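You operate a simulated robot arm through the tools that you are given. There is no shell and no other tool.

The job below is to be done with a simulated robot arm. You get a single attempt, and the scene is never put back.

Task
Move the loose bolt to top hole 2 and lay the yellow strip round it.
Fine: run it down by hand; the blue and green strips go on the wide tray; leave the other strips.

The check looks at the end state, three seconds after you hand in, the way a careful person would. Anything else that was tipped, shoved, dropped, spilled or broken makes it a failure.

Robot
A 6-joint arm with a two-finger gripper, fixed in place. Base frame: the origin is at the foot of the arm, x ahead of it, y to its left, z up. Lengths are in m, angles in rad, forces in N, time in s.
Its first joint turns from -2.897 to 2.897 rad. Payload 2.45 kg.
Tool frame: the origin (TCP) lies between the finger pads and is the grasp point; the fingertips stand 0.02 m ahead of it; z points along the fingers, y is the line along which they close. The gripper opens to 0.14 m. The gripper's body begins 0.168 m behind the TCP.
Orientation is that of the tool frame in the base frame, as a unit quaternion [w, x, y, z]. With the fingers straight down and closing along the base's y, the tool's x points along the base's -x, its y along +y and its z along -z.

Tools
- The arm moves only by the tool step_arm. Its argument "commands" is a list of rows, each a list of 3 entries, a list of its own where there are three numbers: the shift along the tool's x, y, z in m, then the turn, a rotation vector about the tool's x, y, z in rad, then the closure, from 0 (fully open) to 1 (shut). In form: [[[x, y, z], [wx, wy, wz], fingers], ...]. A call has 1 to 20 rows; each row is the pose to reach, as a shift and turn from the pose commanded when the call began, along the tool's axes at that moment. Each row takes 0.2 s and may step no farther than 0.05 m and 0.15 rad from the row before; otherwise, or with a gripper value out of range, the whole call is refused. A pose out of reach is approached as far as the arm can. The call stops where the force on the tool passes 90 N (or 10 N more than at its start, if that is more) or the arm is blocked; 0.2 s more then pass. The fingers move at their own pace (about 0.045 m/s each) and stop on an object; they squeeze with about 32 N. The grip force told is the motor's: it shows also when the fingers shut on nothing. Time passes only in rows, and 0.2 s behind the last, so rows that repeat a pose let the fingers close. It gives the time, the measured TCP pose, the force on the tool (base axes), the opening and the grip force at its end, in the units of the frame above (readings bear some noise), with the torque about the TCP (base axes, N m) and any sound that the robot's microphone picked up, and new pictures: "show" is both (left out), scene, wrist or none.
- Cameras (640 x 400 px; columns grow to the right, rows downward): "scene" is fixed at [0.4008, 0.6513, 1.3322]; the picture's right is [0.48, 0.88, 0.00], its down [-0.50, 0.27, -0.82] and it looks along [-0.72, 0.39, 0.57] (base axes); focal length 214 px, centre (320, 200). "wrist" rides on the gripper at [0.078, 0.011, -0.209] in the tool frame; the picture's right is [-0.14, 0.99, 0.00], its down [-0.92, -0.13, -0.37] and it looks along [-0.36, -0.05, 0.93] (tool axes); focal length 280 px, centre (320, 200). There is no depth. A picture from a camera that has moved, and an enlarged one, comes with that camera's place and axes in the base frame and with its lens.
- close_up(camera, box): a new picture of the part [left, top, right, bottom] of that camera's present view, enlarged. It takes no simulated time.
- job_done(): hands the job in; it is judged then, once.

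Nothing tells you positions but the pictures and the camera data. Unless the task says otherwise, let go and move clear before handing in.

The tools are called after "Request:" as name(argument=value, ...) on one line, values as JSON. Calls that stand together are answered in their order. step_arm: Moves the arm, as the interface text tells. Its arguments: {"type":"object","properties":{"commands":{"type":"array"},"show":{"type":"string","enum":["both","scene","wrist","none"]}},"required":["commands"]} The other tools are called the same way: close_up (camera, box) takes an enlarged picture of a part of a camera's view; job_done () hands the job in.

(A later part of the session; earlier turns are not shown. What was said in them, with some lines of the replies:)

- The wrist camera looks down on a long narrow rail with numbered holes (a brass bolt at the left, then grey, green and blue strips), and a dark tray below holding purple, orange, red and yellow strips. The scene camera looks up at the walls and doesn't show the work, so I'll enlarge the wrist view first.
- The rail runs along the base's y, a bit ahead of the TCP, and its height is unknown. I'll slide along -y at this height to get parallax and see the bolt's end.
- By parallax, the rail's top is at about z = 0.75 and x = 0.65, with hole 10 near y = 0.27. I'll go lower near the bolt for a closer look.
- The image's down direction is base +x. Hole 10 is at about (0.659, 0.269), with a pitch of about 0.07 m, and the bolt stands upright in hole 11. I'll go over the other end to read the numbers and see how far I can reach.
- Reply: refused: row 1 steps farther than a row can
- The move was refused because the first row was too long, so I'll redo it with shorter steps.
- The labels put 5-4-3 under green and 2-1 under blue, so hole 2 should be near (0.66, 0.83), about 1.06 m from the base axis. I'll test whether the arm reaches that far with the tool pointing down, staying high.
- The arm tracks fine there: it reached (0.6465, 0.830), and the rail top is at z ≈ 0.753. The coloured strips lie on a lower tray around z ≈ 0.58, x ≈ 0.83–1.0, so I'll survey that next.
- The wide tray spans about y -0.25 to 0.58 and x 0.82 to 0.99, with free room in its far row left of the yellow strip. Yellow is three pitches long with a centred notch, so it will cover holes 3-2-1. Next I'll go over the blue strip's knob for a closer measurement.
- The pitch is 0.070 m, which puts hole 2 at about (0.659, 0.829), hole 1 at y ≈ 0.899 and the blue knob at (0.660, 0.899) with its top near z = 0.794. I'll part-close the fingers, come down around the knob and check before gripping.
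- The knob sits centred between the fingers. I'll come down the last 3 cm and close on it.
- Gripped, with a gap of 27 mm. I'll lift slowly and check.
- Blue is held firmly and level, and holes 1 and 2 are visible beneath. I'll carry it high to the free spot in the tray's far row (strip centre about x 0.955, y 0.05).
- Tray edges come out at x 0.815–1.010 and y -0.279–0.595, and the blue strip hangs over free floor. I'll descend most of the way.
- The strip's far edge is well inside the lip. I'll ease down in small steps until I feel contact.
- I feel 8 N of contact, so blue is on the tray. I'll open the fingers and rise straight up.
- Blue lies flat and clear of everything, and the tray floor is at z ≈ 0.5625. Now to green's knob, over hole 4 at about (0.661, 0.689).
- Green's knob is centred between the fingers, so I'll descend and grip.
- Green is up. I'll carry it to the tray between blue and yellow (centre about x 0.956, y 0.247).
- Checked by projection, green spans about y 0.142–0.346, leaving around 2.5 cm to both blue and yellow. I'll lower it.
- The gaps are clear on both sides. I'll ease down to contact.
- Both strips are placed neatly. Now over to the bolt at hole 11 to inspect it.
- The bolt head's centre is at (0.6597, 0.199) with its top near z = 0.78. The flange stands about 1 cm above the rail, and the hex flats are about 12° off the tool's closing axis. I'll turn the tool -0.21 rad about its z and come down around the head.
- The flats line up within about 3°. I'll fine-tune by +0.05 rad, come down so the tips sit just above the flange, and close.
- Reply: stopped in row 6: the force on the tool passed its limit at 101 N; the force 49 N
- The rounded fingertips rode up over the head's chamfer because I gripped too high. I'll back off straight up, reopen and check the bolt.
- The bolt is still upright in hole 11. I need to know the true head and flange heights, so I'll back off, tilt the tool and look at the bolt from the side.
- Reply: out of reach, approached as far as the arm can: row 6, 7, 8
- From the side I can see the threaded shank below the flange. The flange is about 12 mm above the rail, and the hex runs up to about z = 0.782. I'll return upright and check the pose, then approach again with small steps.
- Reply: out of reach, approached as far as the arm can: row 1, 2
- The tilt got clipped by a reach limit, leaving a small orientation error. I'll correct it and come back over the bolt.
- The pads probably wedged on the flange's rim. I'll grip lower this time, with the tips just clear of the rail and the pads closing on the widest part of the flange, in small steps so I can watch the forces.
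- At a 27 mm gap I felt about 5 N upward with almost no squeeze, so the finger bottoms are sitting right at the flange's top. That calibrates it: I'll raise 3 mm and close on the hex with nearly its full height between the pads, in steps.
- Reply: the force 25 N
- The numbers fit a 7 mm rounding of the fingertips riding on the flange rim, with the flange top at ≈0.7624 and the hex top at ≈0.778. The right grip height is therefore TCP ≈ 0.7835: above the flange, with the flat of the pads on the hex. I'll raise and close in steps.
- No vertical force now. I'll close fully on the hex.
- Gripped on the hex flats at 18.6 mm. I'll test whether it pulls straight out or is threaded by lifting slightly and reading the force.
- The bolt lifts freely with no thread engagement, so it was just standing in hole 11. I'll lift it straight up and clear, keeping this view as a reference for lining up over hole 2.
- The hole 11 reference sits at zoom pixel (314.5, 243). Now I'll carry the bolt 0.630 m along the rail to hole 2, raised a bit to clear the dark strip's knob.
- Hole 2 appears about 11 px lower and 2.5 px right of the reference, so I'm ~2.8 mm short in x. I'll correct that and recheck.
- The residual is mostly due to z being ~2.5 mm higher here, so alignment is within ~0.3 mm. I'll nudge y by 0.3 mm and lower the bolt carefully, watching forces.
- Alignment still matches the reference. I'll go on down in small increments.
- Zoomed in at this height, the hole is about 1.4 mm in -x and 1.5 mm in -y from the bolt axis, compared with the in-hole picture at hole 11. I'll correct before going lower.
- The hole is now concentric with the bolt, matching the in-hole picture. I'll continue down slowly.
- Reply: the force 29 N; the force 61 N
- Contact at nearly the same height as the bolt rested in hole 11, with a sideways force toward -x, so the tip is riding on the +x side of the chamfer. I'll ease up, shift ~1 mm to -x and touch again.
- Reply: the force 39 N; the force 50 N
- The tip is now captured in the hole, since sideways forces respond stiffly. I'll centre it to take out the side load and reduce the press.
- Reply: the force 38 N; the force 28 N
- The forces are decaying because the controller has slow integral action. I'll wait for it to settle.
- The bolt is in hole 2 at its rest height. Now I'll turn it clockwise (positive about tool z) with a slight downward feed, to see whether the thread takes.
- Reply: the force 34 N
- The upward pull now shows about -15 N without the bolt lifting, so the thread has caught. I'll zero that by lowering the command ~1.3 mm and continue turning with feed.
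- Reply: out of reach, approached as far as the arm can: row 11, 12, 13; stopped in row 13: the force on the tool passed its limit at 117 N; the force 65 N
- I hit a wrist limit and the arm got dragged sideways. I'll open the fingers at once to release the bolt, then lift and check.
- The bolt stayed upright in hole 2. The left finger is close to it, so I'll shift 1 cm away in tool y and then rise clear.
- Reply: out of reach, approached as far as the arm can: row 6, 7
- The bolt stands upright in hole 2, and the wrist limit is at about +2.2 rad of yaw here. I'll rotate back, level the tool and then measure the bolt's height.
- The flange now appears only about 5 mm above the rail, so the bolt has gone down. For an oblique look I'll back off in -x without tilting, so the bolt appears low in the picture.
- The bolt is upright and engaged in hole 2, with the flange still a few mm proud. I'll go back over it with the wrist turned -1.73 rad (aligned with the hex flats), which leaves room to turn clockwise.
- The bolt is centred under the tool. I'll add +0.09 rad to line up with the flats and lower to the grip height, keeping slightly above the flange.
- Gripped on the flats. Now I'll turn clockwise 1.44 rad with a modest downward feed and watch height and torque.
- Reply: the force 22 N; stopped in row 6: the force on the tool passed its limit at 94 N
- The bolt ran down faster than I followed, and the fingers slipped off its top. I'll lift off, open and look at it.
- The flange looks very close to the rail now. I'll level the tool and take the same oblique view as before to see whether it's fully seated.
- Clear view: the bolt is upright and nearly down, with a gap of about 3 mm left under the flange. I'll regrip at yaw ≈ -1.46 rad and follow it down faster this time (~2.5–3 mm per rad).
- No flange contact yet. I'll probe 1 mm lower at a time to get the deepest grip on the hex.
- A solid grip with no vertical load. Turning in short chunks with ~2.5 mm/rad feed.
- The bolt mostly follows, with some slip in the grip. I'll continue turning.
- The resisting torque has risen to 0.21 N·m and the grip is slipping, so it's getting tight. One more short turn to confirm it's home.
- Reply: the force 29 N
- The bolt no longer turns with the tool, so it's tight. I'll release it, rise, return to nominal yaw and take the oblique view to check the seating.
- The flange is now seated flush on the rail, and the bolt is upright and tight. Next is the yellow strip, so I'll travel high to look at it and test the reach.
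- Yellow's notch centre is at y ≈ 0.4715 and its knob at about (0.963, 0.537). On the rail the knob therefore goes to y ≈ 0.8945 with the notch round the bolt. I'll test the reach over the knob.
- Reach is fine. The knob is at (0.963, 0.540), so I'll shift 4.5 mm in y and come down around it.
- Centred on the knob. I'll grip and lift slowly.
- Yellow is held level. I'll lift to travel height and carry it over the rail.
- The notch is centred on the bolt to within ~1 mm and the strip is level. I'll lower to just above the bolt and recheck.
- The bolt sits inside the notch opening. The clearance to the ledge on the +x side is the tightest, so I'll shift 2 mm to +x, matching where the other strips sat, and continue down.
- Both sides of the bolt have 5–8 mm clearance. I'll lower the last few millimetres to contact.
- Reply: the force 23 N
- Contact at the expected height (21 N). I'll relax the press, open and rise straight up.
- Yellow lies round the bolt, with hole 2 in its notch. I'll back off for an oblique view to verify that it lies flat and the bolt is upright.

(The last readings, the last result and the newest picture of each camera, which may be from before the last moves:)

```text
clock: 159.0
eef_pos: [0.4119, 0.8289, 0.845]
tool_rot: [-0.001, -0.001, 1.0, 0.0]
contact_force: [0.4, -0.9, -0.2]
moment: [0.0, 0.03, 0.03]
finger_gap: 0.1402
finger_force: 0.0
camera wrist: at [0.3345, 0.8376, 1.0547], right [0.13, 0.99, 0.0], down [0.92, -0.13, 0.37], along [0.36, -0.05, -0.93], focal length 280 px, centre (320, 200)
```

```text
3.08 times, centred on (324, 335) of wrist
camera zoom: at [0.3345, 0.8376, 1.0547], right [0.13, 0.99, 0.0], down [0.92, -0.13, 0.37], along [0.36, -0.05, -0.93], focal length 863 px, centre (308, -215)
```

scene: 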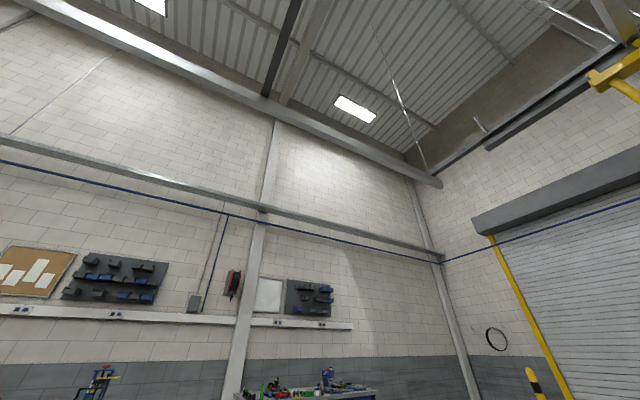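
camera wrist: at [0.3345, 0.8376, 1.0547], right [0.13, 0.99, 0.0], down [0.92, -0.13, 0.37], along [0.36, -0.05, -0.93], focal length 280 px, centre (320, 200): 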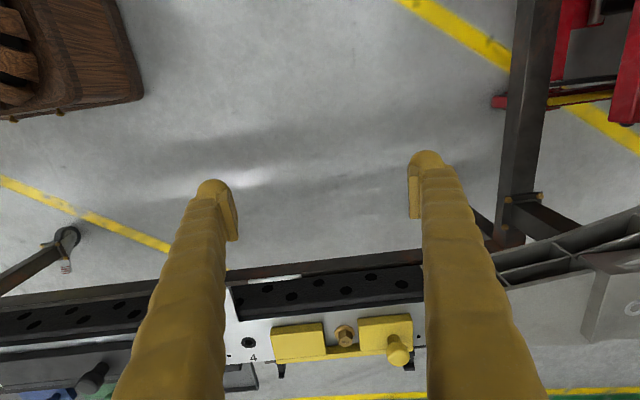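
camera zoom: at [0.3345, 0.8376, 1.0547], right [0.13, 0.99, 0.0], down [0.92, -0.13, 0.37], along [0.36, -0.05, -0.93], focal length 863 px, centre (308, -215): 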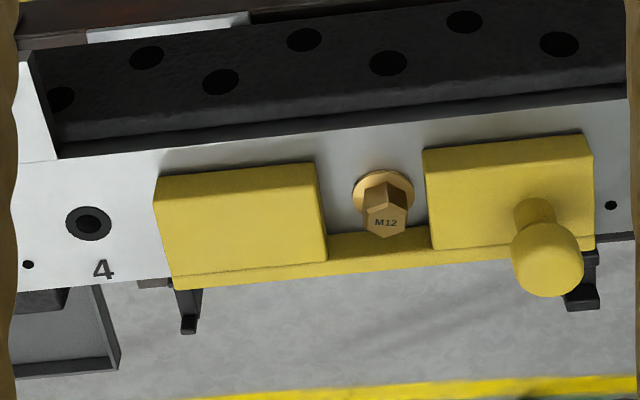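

The yellow strip lies flat with the seated bolt upright in its notch. One final overview from a clear, raised pose before handing in.

Request:
step_arm(commands=[[[0, -0.02, -0.04], [0, 0, 0], 0], [[0, -0.05, -0.08], [0, 0, 0], 0], [[-0.03, -0.085, -0.1], [0, 0, 0], 0], [[-0.06, -0.12, -0.12], [0, 0, 0], 0], [[-0.09, -0.15, -0.14], [0, 0, 0], 0], [[-0.12, -0.18, -0.16], [0, 0, 0], 0], [[-0.15, -0.21, -0.18], [0, 0, 0], 0], [[-0.18, -0.24, -0.2], [0, 0, 0], 0], [[-0.2, -0.27, -0.22], [0, 0, 0], 0], [[-0.22, -0.3, -0.24], [0, 0, 0], 0], [[-0.22, -0.3, -0.24], [0, 0, 0], 0], [[-0.22, -0.3, -0.24], [0, 0, 0], 0]], show="both")

Request:
close_up(camera="wrist", box=[0, 80, 320, 280])

Request:
close_up(camera="wrist", box=[320, 60, 640, 260])

```text
refused: row 3 steps farther than a row can; nothing moved
```

```text
2.00 times, centred on (160, 180) of wrist
camera zoom: at [0.3345, 0.8376, 1.0547], right [0.13, 0.99, 0.0], down [0.92, -0.13, 0.37], along [0.36, -0.05, -0.93], focal length 561 px, centre (640, 240)
```

zoom: 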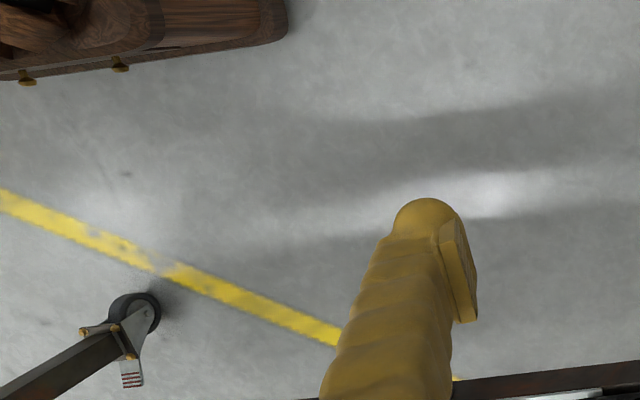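

```text
2.00 times, centred on (480, 160) of wrist
camera zoom: at [0.3345, 0.8376, 1.0547], right [0.13, 0.99, 0.0], down [0.92, -0.13, 0.37], along [0.36, -0.05, -0.93], focal length 561 px, centre (0, 280)
```

zoom: 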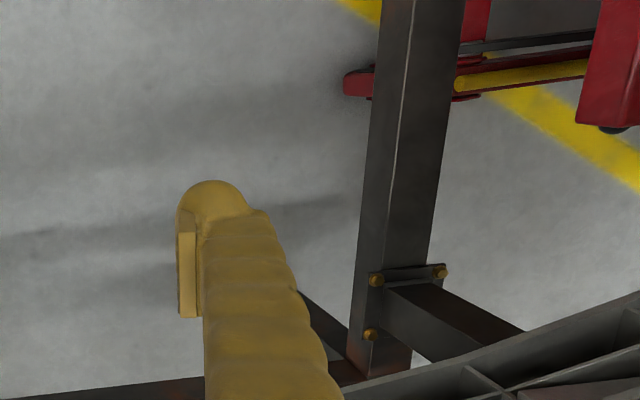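

The overview move was refused for step length, so I'll repeat it with smaller steps.

Request:
step_arm(commands=[[[0, 0, -0.04], [0, 0, 0], 0], [[0, 0, -0.08], [0, 0, 0], 0], [[0, 0, -0.12], [0, 0, 0], 0], [[0, 0, -0.16], [0, 0, 0], 0], [[0, 0, -0.2], [0, 0, 0], 0], [[0, 0, -0.24], [0, 0, 0], 0], [[-0.025, -0.035, -0.24], [0, 0, 0], 0], [[-0.05, -0.07, -0.24], [0, 0, 0], 0], [[-0.075, -0.105, -0.24], [0, 0, 0], 0], [[-0.1, -0.14, -0.24], [0, 0, 0], 0], [[-0.125, -0.175, -0.24], [0, 0, 0], 0], [[-0.15, -0.21, -0.24], [0, 0, 0], 0], [[-0.175, -0.245, -0.24], [0, 0, 0], 0], [[-0.2, -0.28, -0.24], [0, 0, 0], 0], [[-0.22, -0.3, -0.24], [0, 0, 0], 0], [[-0.22, -0.3, -0.24], [0, 0, 0], 0], [[-0.22, -0.3, -0.24], [0, 0, 0], 0]], show="both")

Request:
close_up(camera="wrist", box=[0, 80, 320, 280])

Request:
close_up(camera="wrist", box=[320, 60, 640, 260])

```text
clock: 162.6
eef_pos: [0.6303, 0.5312, 1.0834]
tool_rot: [-0.002, -0.002, 1.0, 0.001]
contact_force: [-0.4, -0.5, 0.1]
moment: [0.0, 0.02, -0.01]
finger_gap: 0.14
finger_force: 0.0
camera wrist: at [0.5525, 0.5403, 1.2933], right [0.13, 0.99, 0.0], down [0.92, -0.13, 0.37], along [0.36, -0.05, -0.93], focal length 280 px, centre (320, 200)
```

scene: 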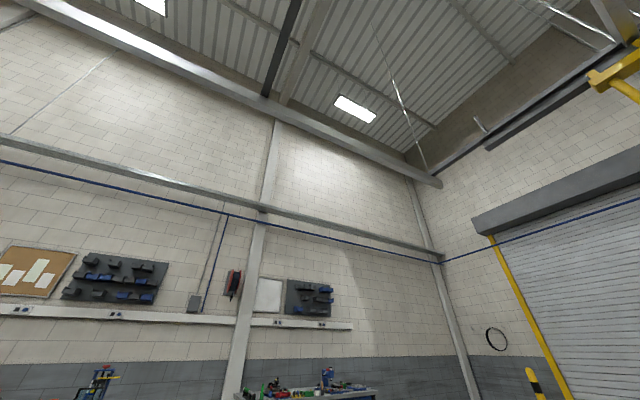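
wrist: 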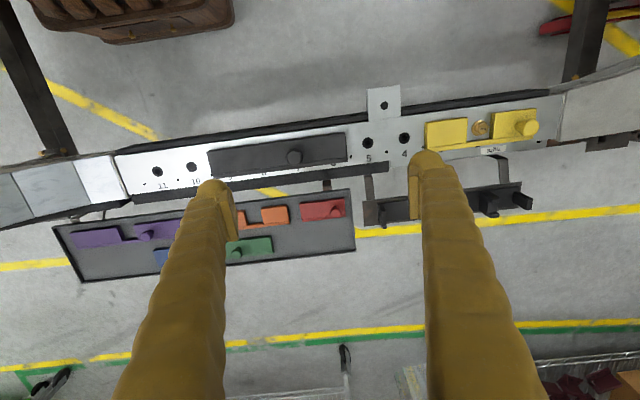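

```text
2.00 times, centred on (160, 180) of wrist
camera zoom: at [0.5525, 0.5403, 1.2933], right [0.13, 0.99, 0.0], down [0.92, -0.13, 0.37], along [0.36, -0.05, -0.93], focal length 561 px, centre (640, 240)
```

zoom: 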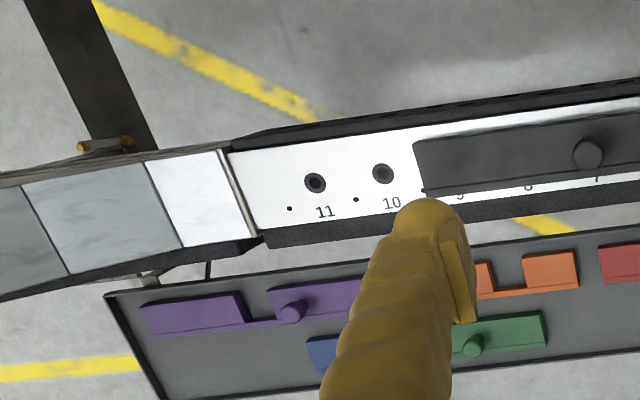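

```text
2.00 times, centred on (480, 160) of wrist
camera zoom: at [0.5525, 0.5403, 1.2933], right [0.13, 0.99, 0.0], down [0.92, -0.13, 0.37], along [0.36, -0.05, -0.93], focal length 561 px, centre (0, 280)
```

zoom: 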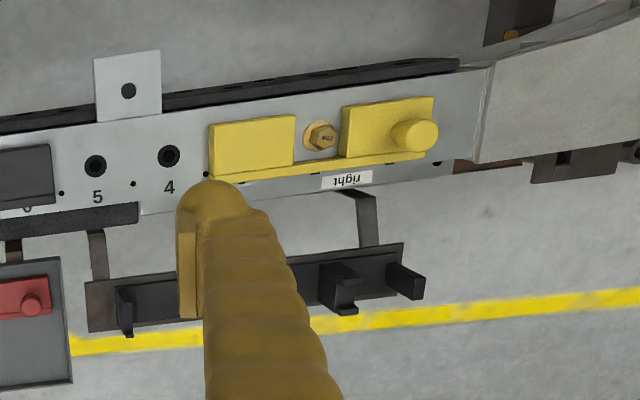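

Everything is in place: the bolt is run down in top hole 2 with the yellow strip round it, blue and green are on the wide tray, and the other strips are untouched. The gripper is open and clear, so I'm handing in.

Request:
job_done()

```text
The job is handed in.
```

The job is handed in. The loose bolt from hole 11 is now run down in top hole 2, with the yellow strip lying flat round it.

- **Bolt:** I turned it clockwise with the gripper until it no longer moved with the fingers, at about 0.2 N·m. In the last side view the flange sat flush on the rail and the bolt was upright.
- **Yellow strip:** it covers holes 3, 2 and 1, with the bolt about centred in its notch and a few millimetres clear on each side.
- **Blue and green strips:** both lie flat in the free far row of the wide tray, not touching anything else.
- **Other strips:** I left the dark grey, purple, orange and red strips where they were.

The gripper slipped on the bolt a few times. It rode up over the head at hole 11, and in hole 2 it reached its wrist limit once and slid off the head once, pressing on it with up to about 117 N. I checked the bolt after each slip and it was still upright in its hole; nothing else was touched.
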